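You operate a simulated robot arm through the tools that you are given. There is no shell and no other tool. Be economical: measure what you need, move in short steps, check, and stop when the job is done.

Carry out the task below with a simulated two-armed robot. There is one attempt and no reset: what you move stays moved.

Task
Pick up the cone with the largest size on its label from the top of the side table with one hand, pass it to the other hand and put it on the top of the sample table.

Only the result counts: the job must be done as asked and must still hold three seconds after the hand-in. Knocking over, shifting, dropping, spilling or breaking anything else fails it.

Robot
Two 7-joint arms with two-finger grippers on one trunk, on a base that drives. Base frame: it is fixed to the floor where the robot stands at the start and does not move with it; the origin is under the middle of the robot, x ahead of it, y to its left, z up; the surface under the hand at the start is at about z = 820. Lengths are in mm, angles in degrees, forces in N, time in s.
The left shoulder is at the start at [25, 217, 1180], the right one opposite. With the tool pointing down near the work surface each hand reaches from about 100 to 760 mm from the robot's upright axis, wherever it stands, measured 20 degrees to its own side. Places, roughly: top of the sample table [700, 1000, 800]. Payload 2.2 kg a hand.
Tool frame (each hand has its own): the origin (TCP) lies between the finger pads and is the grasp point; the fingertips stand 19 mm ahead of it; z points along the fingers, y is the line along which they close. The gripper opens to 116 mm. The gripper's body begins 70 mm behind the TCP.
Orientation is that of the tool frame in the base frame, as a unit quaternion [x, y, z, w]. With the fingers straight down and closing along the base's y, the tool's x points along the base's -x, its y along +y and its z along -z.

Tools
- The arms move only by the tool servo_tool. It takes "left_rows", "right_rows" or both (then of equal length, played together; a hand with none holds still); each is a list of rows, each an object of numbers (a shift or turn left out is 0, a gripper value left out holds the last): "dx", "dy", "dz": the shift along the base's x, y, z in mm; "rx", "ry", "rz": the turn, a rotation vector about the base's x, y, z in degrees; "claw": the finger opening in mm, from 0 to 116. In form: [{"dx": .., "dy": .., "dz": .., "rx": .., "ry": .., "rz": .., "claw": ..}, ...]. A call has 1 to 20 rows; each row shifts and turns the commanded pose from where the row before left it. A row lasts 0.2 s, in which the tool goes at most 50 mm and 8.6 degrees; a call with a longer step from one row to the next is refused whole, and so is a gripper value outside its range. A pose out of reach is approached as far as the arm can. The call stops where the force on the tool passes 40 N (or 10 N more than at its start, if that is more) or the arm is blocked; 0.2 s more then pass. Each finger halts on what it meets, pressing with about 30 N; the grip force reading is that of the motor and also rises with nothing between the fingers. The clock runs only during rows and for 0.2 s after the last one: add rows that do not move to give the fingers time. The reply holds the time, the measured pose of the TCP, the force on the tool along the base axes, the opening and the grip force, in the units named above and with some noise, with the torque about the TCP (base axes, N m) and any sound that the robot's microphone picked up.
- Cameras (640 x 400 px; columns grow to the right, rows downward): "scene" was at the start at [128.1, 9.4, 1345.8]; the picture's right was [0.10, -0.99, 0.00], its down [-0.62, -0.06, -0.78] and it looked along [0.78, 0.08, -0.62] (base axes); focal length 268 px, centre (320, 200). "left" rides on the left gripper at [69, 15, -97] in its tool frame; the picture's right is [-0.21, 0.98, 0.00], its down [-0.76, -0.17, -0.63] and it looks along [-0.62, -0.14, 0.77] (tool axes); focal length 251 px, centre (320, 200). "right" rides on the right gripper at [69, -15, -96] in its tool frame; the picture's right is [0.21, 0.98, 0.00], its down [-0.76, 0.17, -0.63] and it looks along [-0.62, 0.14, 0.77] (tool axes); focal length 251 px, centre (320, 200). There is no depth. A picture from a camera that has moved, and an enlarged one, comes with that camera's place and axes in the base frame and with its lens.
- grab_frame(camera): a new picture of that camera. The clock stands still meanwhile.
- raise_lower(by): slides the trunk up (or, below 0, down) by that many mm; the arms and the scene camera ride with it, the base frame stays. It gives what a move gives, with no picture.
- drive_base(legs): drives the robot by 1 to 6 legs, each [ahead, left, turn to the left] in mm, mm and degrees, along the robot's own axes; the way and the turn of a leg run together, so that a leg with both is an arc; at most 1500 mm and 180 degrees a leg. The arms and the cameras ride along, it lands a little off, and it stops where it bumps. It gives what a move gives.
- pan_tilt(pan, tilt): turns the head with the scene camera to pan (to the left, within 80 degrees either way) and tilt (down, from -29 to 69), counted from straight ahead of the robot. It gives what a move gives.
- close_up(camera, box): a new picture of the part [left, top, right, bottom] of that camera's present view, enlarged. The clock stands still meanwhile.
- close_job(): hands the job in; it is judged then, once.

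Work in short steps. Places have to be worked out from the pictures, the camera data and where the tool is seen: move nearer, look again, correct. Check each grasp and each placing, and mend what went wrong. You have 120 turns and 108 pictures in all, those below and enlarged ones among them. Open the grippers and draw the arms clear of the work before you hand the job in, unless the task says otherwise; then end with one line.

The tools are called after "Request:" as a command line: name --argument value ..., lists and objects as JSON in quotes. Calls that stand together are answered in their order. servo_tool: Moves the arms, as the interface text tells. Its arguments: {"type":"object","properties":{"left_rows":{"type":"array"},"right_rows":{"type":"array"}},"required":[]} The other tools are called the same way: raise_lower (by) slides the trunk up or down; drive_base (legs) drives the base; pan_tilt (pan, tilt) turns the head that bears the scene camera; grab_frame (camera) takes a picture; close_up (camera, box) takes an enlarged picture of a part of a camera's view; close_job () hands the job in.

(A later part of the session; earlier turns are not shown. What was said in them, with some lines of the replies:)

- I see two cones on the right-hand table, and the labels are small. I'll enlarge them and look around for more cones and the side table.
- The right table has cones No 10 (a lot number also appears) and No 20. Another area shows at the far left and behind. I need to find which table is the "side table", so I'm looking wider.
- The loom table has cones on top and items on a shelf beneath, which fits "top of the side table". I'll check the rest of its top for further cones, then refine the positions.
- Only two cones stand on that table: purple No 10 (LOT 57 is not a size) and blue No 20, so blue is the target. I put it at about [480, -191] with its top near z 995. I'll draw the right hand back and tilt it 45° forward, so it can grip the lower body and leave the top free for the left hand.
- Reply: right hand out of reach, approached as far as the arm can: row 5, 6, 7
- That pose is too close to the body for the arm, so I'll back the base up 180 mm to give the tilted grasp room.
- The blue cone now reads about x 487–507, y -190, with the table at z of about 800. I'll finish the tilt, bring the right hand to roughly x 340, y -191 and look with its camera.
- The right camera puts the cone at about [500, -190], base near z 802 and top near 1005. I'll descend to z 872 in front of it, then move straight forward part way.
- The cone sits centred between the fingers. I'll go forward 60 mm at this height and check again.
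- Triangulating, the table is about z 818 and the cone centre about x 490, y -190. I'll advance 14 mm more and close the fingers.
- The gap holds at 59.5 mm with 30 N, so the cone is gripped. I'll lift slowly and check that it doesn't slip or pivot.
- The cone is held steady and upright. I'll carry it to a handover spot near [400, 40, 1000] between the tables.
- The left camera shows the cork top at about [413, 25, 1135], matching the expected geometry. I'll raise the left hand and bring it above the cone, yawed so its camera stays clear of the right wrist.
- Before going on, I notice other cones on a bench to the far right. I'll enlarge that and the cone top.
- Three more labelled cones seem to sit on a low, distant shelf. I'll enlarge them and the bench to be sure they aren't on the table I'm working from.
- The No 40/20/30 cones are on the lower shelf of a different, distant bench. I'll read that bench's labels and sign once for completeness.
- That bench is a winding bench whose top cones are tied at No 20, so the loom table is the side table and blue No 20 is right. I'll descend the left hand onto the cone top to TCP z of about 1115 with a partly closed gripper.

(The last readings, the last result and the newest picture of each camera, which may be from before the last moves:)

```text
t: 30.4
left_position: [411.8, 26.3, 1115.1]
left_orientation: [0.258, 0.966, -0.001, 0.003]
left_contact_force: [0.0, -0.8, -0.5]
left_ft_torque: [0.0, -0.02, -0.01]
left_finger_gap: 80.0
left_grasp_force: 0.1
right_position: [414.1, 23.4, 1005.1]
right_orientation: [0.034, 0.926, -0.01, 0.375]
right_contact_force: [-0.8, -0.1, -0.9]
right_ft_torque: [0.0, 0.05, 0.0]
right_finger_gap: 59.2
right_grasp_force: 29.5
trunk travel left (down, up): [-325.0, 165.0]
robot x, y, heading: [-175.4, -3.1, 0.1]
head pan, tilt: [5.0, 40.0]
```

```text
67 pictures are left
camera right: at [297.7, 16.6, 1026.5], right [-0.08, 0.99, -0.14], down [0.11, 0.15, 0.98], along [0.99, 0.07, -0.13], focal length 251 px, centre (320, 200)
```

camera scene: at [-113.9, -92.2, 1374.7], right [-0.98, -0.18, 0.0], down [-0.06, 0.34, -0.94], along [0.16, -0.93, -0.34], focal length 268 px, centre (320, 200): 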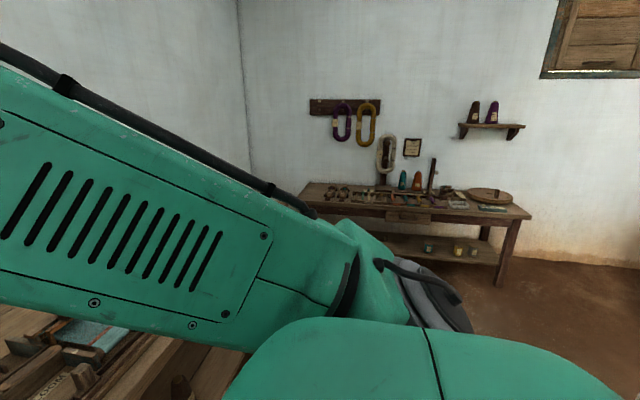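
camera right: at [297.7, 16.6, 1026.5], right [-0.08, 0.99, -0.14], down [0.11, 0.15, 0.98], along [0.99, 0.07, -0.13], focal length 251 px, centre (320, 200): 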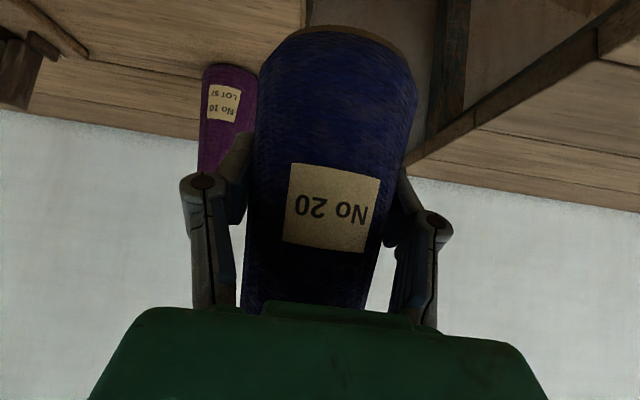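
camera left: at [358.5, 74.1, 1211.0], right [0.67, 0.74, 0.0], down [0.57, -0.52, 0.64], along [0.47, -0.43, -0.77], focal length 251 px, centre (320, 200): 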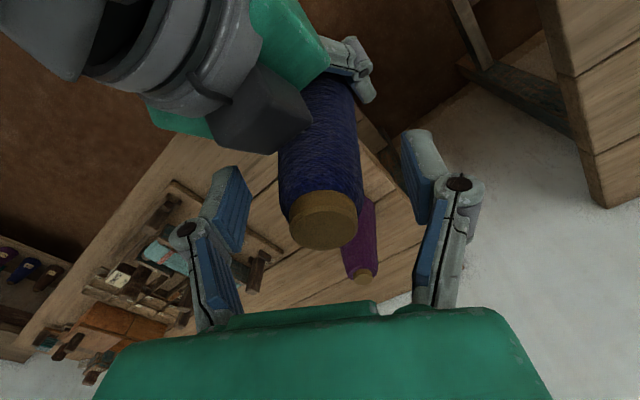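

The cork is centred between the left fingers, its top near z 1136. I'll go 12 mm lower for more bite on the body, then close.

Request:
servo_tool --left_rows '[{"dx": 3, "dz": -6}, {"dz": -6}, {}, {"claw": 60}, {"claw": 45}, {"claw": 30}, {"claw": 15}, {}, {}]'

Request:
grab_frame --camera "left"

```text
t: 32.4
left_position: [413.5, 25.4, 1103.5]
left_orientation: [0.259, 0.966, -0.002, 0.002]
left_contact_force: [-11.7, -17.8, 3.4]
left_ft_torque: [-0.68, 0.68, -0.06]
left_finger_gap: 46.4
left_grasp_force: 29.8
right_position: [413.7, 24.2, 1006.0]
right_orientation: [0.034, 0.926, -0.009, 0.375]
right_contact_force: [11.3, 16.2, -4.3]
right_ft_torque: [-0.93, 0.47, 0.07]
right_finger_gap: 59.1
right_grasp_force: 29.4
trunk travel left (down, up): [-325.0, 165.0]
robot x, y, heading: [-173.8, 1.7, 0.2]
head pan, tilt: [5.0, 40.0]
```

```text
66 pictures are left
camera left: at [360.8, 73.2, 1199.2], right [0.67, 0.74, 0.0], down [0.57, -0.52, 0.64], along [0.47, -0.43, -0.77], focal length 251 px, centre (320, 200)
```

left: 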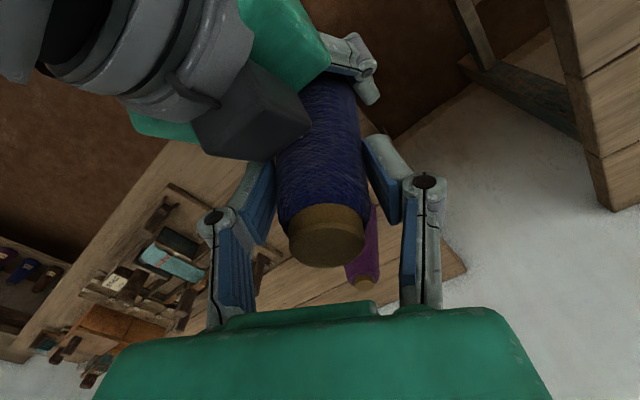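

Both grips read 30 N, but the left hand is pushed sideways about 20 N, so it is off-centre. I'll nudge it along the push direction to relieve this before releasing the right.

Request:
servo_tool --left_rows '[{"dx": -1, "dy": -1.6}, {"dx": -1, "dy": -1.6}, {}]'

```text
t: 33.2
left_position: [412.9, 24.6, 1103.0]
left_orientation: [0.258, 0.966, 0.0, 0.004]
left_contact_force: [0.2, -8.9, -2.5]
left_ft_torque: [-0.48, -0.08, -0.05]
left_finger_gap: 46.3
left_grasp_force: 29.7
right_position: [414.2, 24.5, 1005.0]
right_orientation: [0.035, 0.926, -0.01, 0.375]
right_contact_force: [-0.9, 8.1, 1.9]
right_ft_torque: [-0.33, -0.03, 0.05]
right_finger_gap: 59.4
right_grasp_force: 29.9
trunk travel left (down, up): [-325.0, 165.0]
robot x, y, heading: [-171.7, -0.6, -0.0]
head pan, tilt: [5.0, 40.0]
```

Request:
servo_tool --left_rows '[{"dy": -1.6}, {"dy": -0.8}, {}]'

```text
t: 34.0
left_position: [413.4, 23.6, 1104.1]
left_orientation: [0.258, 0.966, 0.0, 0.002]
left_contact_force: [0.4, 10.9, 3.2]
left_ft_torque: [0.48, 0.08, -0.04]
left_finger_gap: 46.1
left_grasp_force: 30.2
right_position: [414.5, 23.2, 1005.3]
right_orientation: [0.036, 0.926, -0.012, 0.375]
right_contact_force: [1.0, -10.0, -3.7]
right_ft_torque: [0.51, 0.0, 0.0]
right_finger_gap: 59.3
right_grasp_force: 30.2
trunk travel left (down, up): [-325.0, 165.0]
robot x, y, heading: [-174.9, -3.1, 0.2]
head pan, tilt: [5.0, 40.0]
```

Overshot slightly, so I'll go back 1.3 mm to balance it. Then I'll open the right hand gradually while the left holds.

Request:
servo_tool --left_rows '[{"dy": 1.3}, {}]'

Request:
servo_tool --right_rows '[{"claw": 62}, {"claw": 70}, {"claw": 90}, {"claw": 116}, {}, {}]'

Request:
grab_frame --camera "left"

Request:
grab_frame --camera "right"

```text
t: 34.6
left_position: [411.6, 22.4, 1103.5]
left_orientation: [0.257, 0.966, 0.0, 0.002]
left_contact_force: [4.8, 13.5, 0.6]
left_ft_torque: [0.65, -0.3, 0.06]
left_finger_gap: 46.4
left_grasp_force: 30.1
right_position: [415.3, 23.6, 1005.2]
right_orientation: [0.035, 0.926, -0.01, 0.376]
right_contact_force: [-5.1, -14.3, -0.3]
right_ft_torque: [0.68, -0.14, -0.06]
right_finger_gap: 59.1
right_grasp_force: 29.8
trunk travel left (down, up): [-325.0, 165.0]
robot x, y, heading: [-172.1, 0.5, 0.1]
head pan, tilt: [5.0, 40.0]
```

```text
t: 36.0
left_position: [413.0, 22.5, 1102.6]
left_orientation: [0.259, 0.966, 0.0, 0.002]
left_contact_force: [0.6, 0.1, -0.9]
left_ft_torque: [-0.01, -0.02, 0.03]
left_finger_gap: 45.9
left_grasp_force: 29.7
right_position: [415.0, 23.0, 1005.3]
right_orientation: [0.034, 0.926, -0.01, 0.375]
right_contact_force: [0.2, -0.5, -0.8]
right_ft_torque: [0.01, 0.02, -0.03]
right_finger_gap: 116.4
right_grasp_force: 0.0
trunk travel left (down, up): [-325.0, 165.0]
robot x, y, heading: [-172.4, -2.5, 0.1]
head pan, tilt: [5.0, 40.0]
```

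```text
65 pictures are left
camera left: at [359.9, 70.3, 1199.3], right [0.67, 0.74, 0.0], down [0.57, -0.52, 0.64], along [0.47, -0.43, -0.77], focal length 251 px, centre (320, 200)
```

left: 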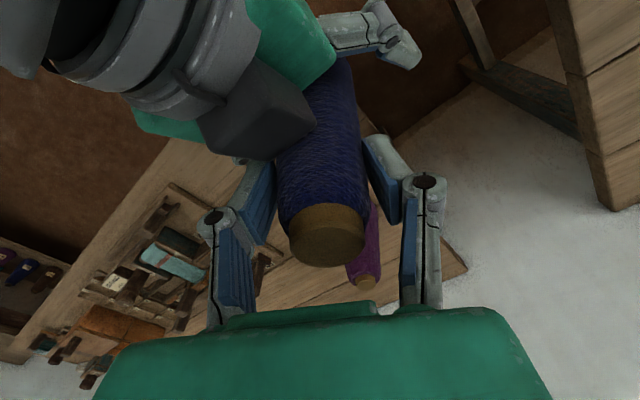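

```text
64 pictures are left
camera right: at [297.8, 16.5, 1026.6], right [-0.08, 0.99, -0.14], down [0.11, 0.15, 0.98], along [0.99, 0.07, -0.13], focal length 251 px, centre (320, 200)
```

right: 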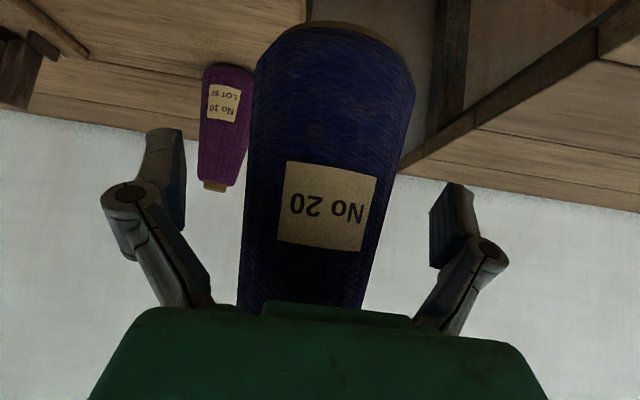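

The left hand holds the cone alone, with no side load. I'll withdraw the right hand straight back, then off to the right.

Request:
servo_tool --right_rows '[{"dx": -20}, {"dx": -25}, {"dx": -25}, {"dx": -25}, {"dx": -20, "dy": -25}, {"dy": -35}, {"dy": -35}, {"dy": -35}, {"dy": -35}, {}]'

Request:
grab_frame --camera "scene"

Request:
grab_frame --camera "left"

```text
t: 36.9
left_position: [407.8, 21.6, 1107.0]
left_orientation: [0.258, 0.966, -0.001, 0.005]
left_contact_force: [0.2, -0.5, -1.1]
left_ft_torque: [0.03, -0.01, 0.01]
left_finger_gap: 46.3
left_grasp_force: 30.2
right_position: [299.6, 21.2, 934.9]
right_orientation: [0.042, 0.952, -0.013, 0.304]
right_contact_force: [0.0, 0.0, 0.3]
right_ft_torque: [0.01, -0.04, 0.0]
right_finger_gap: 116.0
right_grasp_force: 0.1
trunk travel left (down, up): [-325.0, 165.0]
robot x, y, heading: [-171.8, 0.1, -0.0]
head pan, tilt: [5.0, 40.0]
stopped in row 4 (right hand): the arm was blocked; the commanded pose is now the measured one
```

```text
63 pictures are left
camera scene: at [-46.7, 7.2, 1343.1], right [0.09, -1.0, 0.0], down [-0.64, -0.06, -0.76], along [0.76, 0.07, -0.65], focal length 268 px, centre (320, 200)
```

scene: 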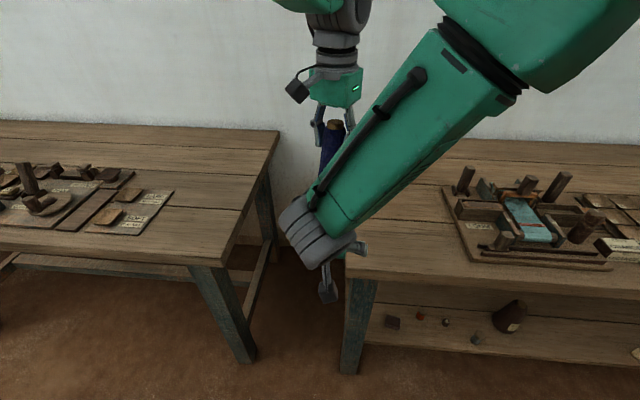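

```text
62 pictures are left
camera left: at [355.0, 70.1, 1202.1], right [0.67, 0.74, 0.0], down [0.57, -0.52, 0.64], along [0.47, -0.43, -0.77], focal length 251 px, centre (320, 200)
```

left: 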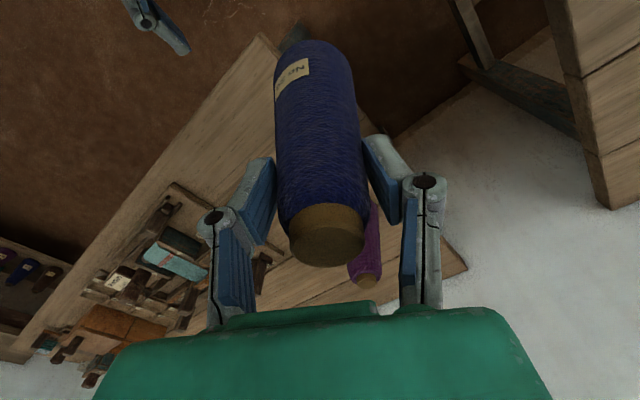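

The right arm stopped at its own joint limit but is clear of the cone, which still hangs straight in the left hand. I'll move the left hand over the empty near-right part of the sample table, around [440, 420].

Request:
servo_tool --left_rows '[{"dx": 2, "dy": 12}, {"dx": 2, "dy": 24}, {"dx": 2, "dy": 28}, {"dx": 2, "dy": 30}, {"dx": 2, "dy": 30}, {"dx": 2, "dy": 30}, {"dx": 2, "dy": 30}, {"dx": 2, "dy": 30}, {"dx": 2, "dy": 30}, {"dx": 2, "dy": 30}, {"dx": 3, "dy": 30}, {"dx": 3, "dy": 30}, {"dx": 3, "dy": 30}, {"dx": 3, "dy": 22}, {"dy": 12}, {}, {}]'

Request:
pan_tilt --pan 35 --tilt 40

Request:
grab_frame --camera "scene"

Request:
grab_frame --camera "left"

```text
t: 40.5
left_position: [441.0, 420.8, 1105.1]
left_orientation: [0.257, 0.966, -0.001, 0.005]
left_contact_force: [-0.1, -0.5, -0.5]
left_ft_torque: [-0.02, 0.0, -0.01]
left_finger_gap: 46.2
left_grasp_force: 29.6
right_position: [300.4, 22.9, 939.4]
right_orientation: [0.041, 0.951, -0.011, 0.307]
right_contact_force: [0.6, -0.3, 0.0]
right_ft_torque: [-0.02, 0.01, 0.03]
right_finger_gap: 116.0
right_grasp_force: 0.1
trunk travel left (down, up): [-325.0, 165.0]
robot x, y, heading: [-172.6, -0.5, 0.3]
head pan, tilt: [5.0, 40.0]
```

```text
t: 41.5
left_position: [441.6, 421.0, 1104.2]
left_orientation: [0.258, 0.966, -0.001, 0.004]
left_contact_force: [-0.5, -0.1, -1.4]
left_ft_torque: [0.0, 0.0, 0.01]
left_finger_gap: 46.1
left_grasp_force: 30.0
right_position: [301.1, 23.1, 938.8]
right_orientation: [0.041, 0.951, -0.011, 0.305]
right_contact_force: [0.1, 0.3, -0.5]
right_ft_torque: [0.0, 0.02, 0.06]
right_finger_gap: 116.0
right_grasp_force: 0.1
trunk travel left (down, up): [-325.0, 165.0]
robot x, y, heading: [-173.3, 0.8, 0.1]
head pan, tilt: [35.0, 40.0]
```

```text
61 pictures are left
camera scene: at [-60.9, 51.8, 1342.9], right [0.57, -0.82, 0.0], down [-0.53, -0.37, -0.76], along [0.62, 0.44, -0.65], focal length 268 px, centre (320, 200)
```

scene: 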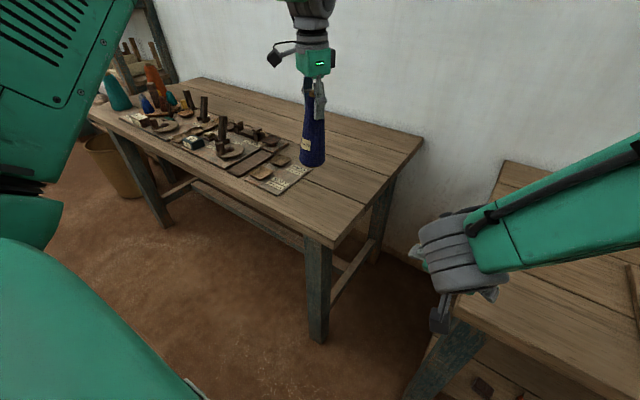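

```text
60 pictures are left
camera left: at [388.5, 469.7, 1199.6], right [0.67, 0.74, 0.0], down [0.57, -0.52, 0.64], along [0.47, -0.43, -0.77], focal length 251 px, centre (320, 200)
```

left: 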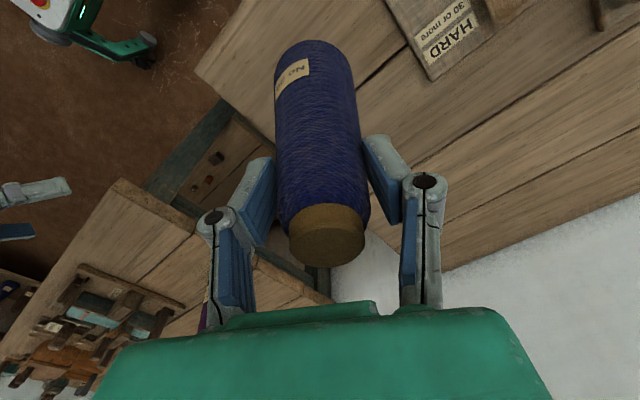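

The landing point [441, 421] lies over 100 mm inside the table edges and about 90 mm from the sample board. The base should be about 152 mm below the TCP. I'll lower 110 mm, then look before the slow touch-down.

Request:
servo_tool --left_rows '[{"dz": -15}, {"dz": -22}, {"dz": -22}, {"dz": -20}, {"dz": -18}, {"dz": -13}, {}, {}]'

Request:
close_up --camera "scene" --box '[240, 80, 400, 230]'

Request:
grab_frame --camera "left"

```text
t: 43.3
left_position: [442.4, 421.3, 998.6]
left_orientation: [0.258, 0.966, -0.002, 0.004]
left_contact_force: [0.7, -0.4, -1.2]
left_ft_torque: [0.02, 0.01, -0.03]
left_finger_gap: 46.3
left_grasp_force: 30.5
right_position: [299.8, 22.8, 939.1]
right_orientation: [0.041, 0.952, -0.012, 0.304]
right_contact_force: [-1.1, -0.8, -0.4]
right_ft_torque: [-0.01, 0.03, -0.03]
right_finger_gap: 115.9
right_grasp_force: 0.0
trunk travel left (down, up): [-325.0, 165.0]
robot x, y, heading: [-173.0, -1.6, 0.0]
head pan, tilt: [35.0, 40.0]
```

```text
2.67 times, centred on (320, 155) of scene
camera zoom: at [-60.7, 52.0, 1342.9], right [0.57, -0.82, 0.0], down [-0.53, -0.37, -0.76], along [0.62, 0.44, -0.65], focal length 714 px, centre (320, 320)
```

zoom: 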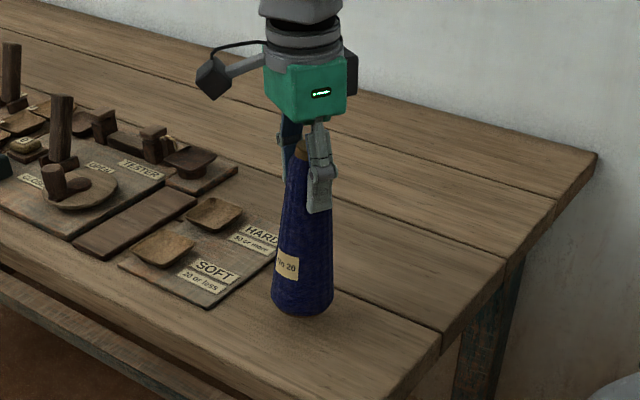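

```text
58 pictures are left
camera left: at [388.8, 469.1, 1092.7], right [0.67, 0.74, 0.0], down [0.57, -0.52, 0.64], along [0.47, -0.43, -0.77], focal length 251 px, centre (320, 200)
```

left: 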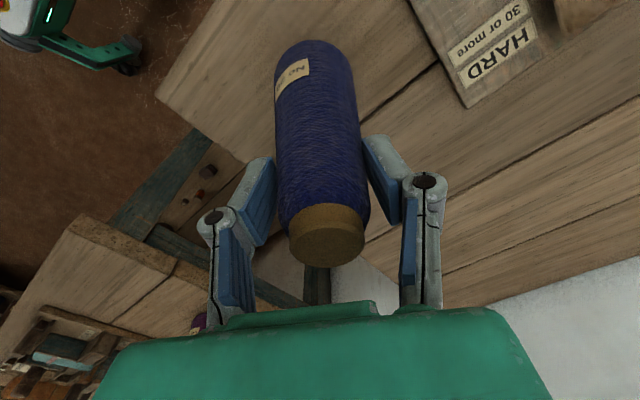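

The cone is upright, just above clear wood. I'll lower in small steps, watching the force.

Request:
servo_tool --left_rows '[{"dz": -5}, {"dz": -5}, {"dz": -4}, {"dz": -3}, {"dz": -3}, {}]'

```text
t: 44.7
left_position: [440.3, 422.0, 975.6]
left_orientation: [0.257, 0.966, -0.001, 0.004]
left_contact_force: [1.1, 1.0, -1.1]
left_ft_torque: [-0.02, 0.0, -0.02]
left_finger_gap: 46.3
left_grasp_force: 29.6
right_position: [300.2, 24.0, 938.6]
right_orientation: [0.041, 0.951, -0.011, 0.306]
right_contact_force: [-0.2, -0.5, -0.4]
right_ft_torque: [0.04, -0.01, 0.01]
right_finger_gap: 115.9
right_grasp_force: 0.0
trunk travel left (down, up): [-325.0, 165.0]
robot x, y, heading: [-173.9, -3.7, -0.0]
head pan, tilt: [35.0, 40.0]
```

Request:
servo_tool --left_rows '[{"dz": -3}, {"dz": -2}, {"dz": -2}, {"dz": -2}, {}]'

Request:
close_up --camera "scene" --box '[240, 110, 400, 260]'

```text
t: 45.9
left_position: [438.9, 418.9, 973.5]
left_orientation: [0.258, 0.966, 0.001, 0.009]
left_contact_force: [-6.3, 3.4, 38.3]
left_ft_torque: [0.15, 0.03, 0.02]
left_finger_gap: 46.3
left_grasp_force: 30.0
right_position: [297.7, 22.9, 943.2]
right_orientation: [0.042, 0.95, -0.01, 0.308]
right_contact_force: [0.3, -0.2, 0.2]
right_ft_torque: [0.0, 0.0, -0.02]
right_finger_gap: 115.9
right_grasp_force: 0.0
trunk travel left (down, up): [-325.0, 165.0]
robot x, y, heading: [-173.7, 2.1, 0.2]
head pan, tilt: [35.0, 40.0]
```

```text
2.67 times, centred on (320, 185) of scene
camera zoom: at [-68.9, 47.4, 1344.2], right [0.57, -0.82, 0.0], down [-0.52, -0.37, -0.77], along [0.63, 0.44, -0.64], focal length 714 px, centre (320, 240)
```

zoom: 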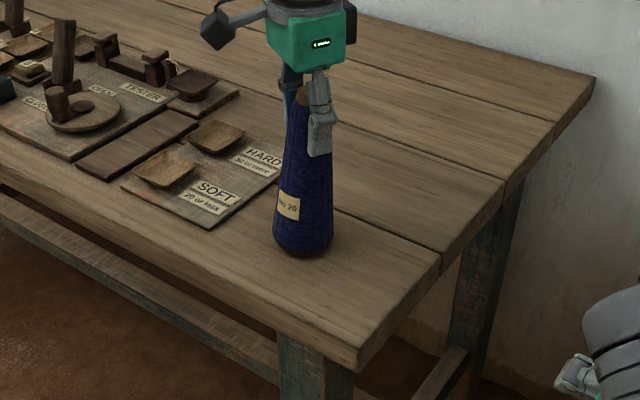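

The base has touched down at 38 N. I'll ease up a few mm to unload before releasing.

Request:
servo_tool --left_rows '[{"dz": 2}, {"dz": 2}, {}]'

```text
t: 46.7
left_position: [439.1, 419.6, 973.1]
left_orientation: [0.258, 0.966, 0.001, 0.006]
left_contact_force: [-0.1, 2.2, 30.2]
left_ft_torque: [-0.09, -0.64, 0.01]
left_finger_gap: 46.1
left_grasp_force: 30.1
right_position: [297.7, 21.3, 939.7]
right_orientation: [0.041, 0.951, -0.012, 0.306]
right_contact_force: [0.7, -0.4, -0.3]
right_ft_torque: [-0.01, -0.03, 0.0]
right_finger_gap: 115.9
right_grasp_force: 0.1
trunk travel left (down, up): [-325.0, 165.0]
robot x, y, heading: [-172.5, -0.6, 0.3]
head pan, tilt: [35.0, 40.0]
```

Request:
servo_tool --left_rows '[{"dz": 2}, {"dz": 1}, {}]'

```text
t: 47.5
left_position: [439.3, 418.9, 974.0]
left_orientation: [0.259, 0.966, -0.001, 0.004]
left_contact_force: [0.1, -3.0, 15.3]
left_ft_torque: [-0.55, -0.33, -0.07]
left_finger_gap: 46.1
left_grasp_force: 29.4
right_position: [298.7, 21.8, 937.7]
right_orientation: [0.041, 0.951, -0.011, 0.305]
right_contact_force: [-0.7, 0.1, -0.3]
right_ft_torque: [0.03, 0.0, 0.0]
right_finger_gap: 116.1
right_grasp_force: 0.0
trunk travel left (down, up): [-325.0, 165.0]
robot x, y, heading: [-176.9, -2.7, -0.1]
head pan, tilt: [35.0, 40.0]
```

Request:
servo_tool --left_rows '[{"dz": 1}, {"dz": 1}, {}]'

Request:
close_up --camera "scene" --box '[240, 110, 400, 260]'

```text
t: 48.3
left_position: [441.8, 422.9, 973.6]
left_orientation: [0.257, 0.966, -0.001, 0.003]
left_contact_force: [0.2, -0.2, -0.9]
left_ft_torque: [-0.02, 0.0, -0.05]
left_finger_gap: 46.4
left_grasp_force: 30.0
right_position: [299.8, 24.4, 937.7]
right_orientation: [0.04, 0.951, -0.012, 0.305]
right_contact_force: [-0.4, 0.0, 0.9]
right_ft_torque: [-0.03, 0.0, -0.02]
right_finger_gap: 115.8
right_grasp_force: 0.0
trunk travel left (down, up): [-325.0, 165.0]
robot x, y, heading: [-173.6, 1.8, 0.1]
head pan, tilt: [35.0, 40.0]
```

```text
2.67 times, centred on (320, 185) of scene
camera zoom: at [-60.7, 52.3, 1342.8], right [0.57, -0.82, 0.0], down [-0.53, -0.37, -0.76], along [0.62, 0.44, -0.65], focal length 714 px, centre (320, 240)
```

zoom: 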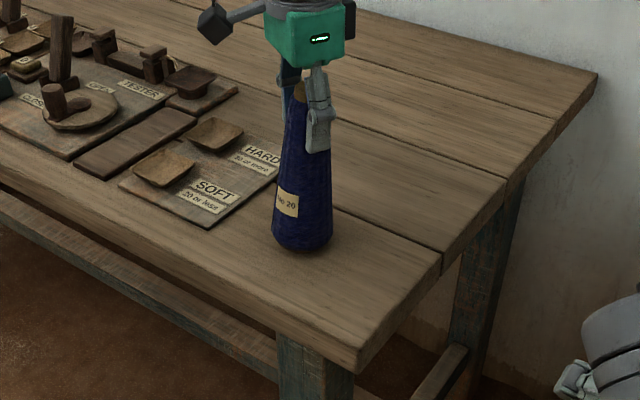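

The load is now zero, so the cone is touching or a hair above. I'll go down 1 mm and open slowly.

Request:
servo_tool --left_rows '[{"dz": -1}, {}, {"claw": 50}, {"claw": 58}, {"claw": 70}, {"claw": 85}, {}]'

Request:
grab_frame --camera "left"

Request:
close_up --camera "scene" --box '[240, 110, 400, 260]'

```text
t: 49.9
left_position: [441.3, 420.5, 974.4]
left_orientation: [0.258, 0.966, -0.001, 0.004]
left_contact_force: [0.6, -0.3, 0.8]
left_ft_torque: [0.01, 0.0, 0.01]
left_finger_gap: 85.1
left_grasp_force: 0.0
right_position: [300.9, 22.6, 939.0]
right_orientation: [0.041, 0.951, -0.012, 0.306]
right_contact_force: [0.6, -0.7, 1.3]
right_ft_torque: [0.0, 0.01, 0.02]
right_finger_gap: 116.1
right_grasp_force: 0.0
trunk travel left (down, up): [-325.0, 165.0]
robot x, y, heading: [-173.0, -0.9, 0.2]
head pan, tilt: [35.0, 40.0]
```

```text
55 pictures are left
camera left: at [388.5, 469.0, 1069.4], right [0.67, 0.74, 0.0], down [0.57, -0.52, 0.64], along [0.47, -0.43, -0.77], focal length 251 px, centre (320, 200)
```

left: 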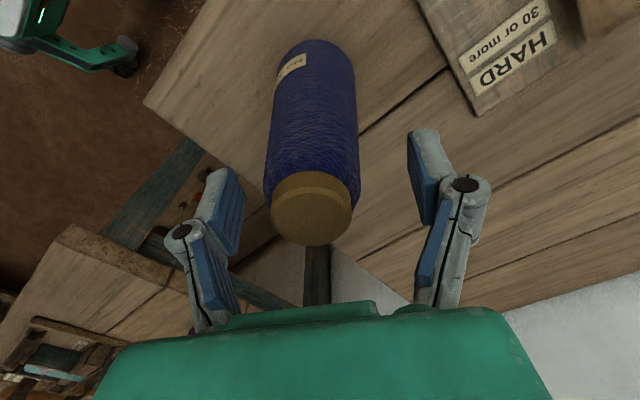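

```text
2.67 times, centred on (320, 185) of scene
camera zoom: at [-60.9, 51.7, 1342.9], right [0.57, -0.82, 0.0], down [-0.53, -0.37, -0.76], along [0.62, 0.44, -0.65], focal length 714 px, centre (320, 240)
```

zoom: 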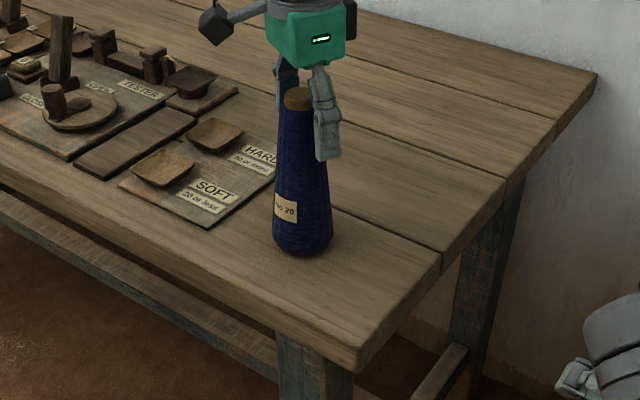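

The cone stands free and upright. I'll raise the left hand straight up and confirm.

Request:
servo_tool --left_rows '[{"dz": 10}, {"dz": 20}, {"dz": 25}, {"dz": 30}, {"dz": 30}, {"dz": 30}, {"dz": 30, "claw": 116}, {"dx": -20, "dz": 20}, {}, {}]'

Request:
grab_frame --camera "scene"

Request:
grab_frame --camera "left"

```text
t: 52.1
left_position: [421.8, 423.3, 1168.1]
left_orientation: [0.257, 0.966, -0.001, 0.004]
left_contact_force: [-0.2, -0.4, -0.4]
left_ft_torque: [0.01, -0.01, -0.03]
left_finger_gap: 116.1
left_grasp_force: 0.1
right_position: [300.2, 23.2, 938.7]
right_orientation: [0.041, 0.951, -0.012, 0.307]
right_contact_force: [-0.2, -0.2, 0.8]
right_ft_torque: [0.01, 0.03, 0.02]
right_finger_gap: 116.3
right_grasp_force: 0.1
trunk travel left (down, up): [-325.0, 165.0]
robot x, y, heading: [-177.0, 0.8, -0.3]
head pan, tilt: [35.0, 40.0]
```

```text
53 pictures are left
camera scene: at [-61.1, 52.0, 1342.9], right [0.57, -0.82, 0.0], down [-0.53, -0.37, -0.76], along [0.62, 0.44, -0.65], focal length 268 px, centre (320, 200)
```

scene: 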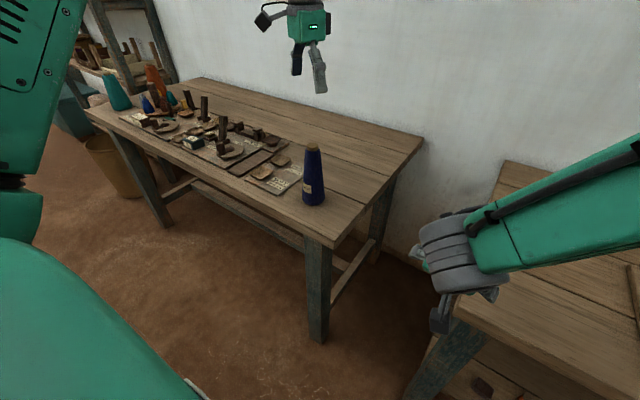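

```text
52 pictures are left
camera left: at [368.0, 470.4, 1263.9], right [0.67, 0.74, 0.0], down [0.57, -0.52, 0.64], along [0.47, -0.43, -0.77], focal length 251 px, centre (320, 200)
```

left: 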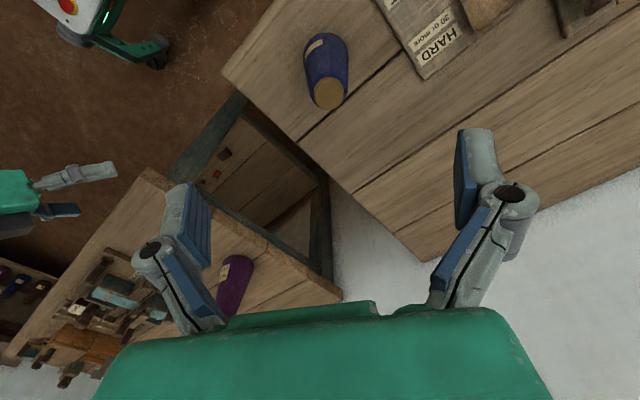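

The blue No 20 cone stands upright on the sample table, and the purple cone still stands where it was. Both hands are open and clear, so I'm handing in the job.

Request:
close_job

```text
The job is handed in.
```

The blue No 20 cone went from the right hand to the left and now stands upright on the sample table, near its right front corner. I took the table with the loom as the side table, because nothing in the scene names it.
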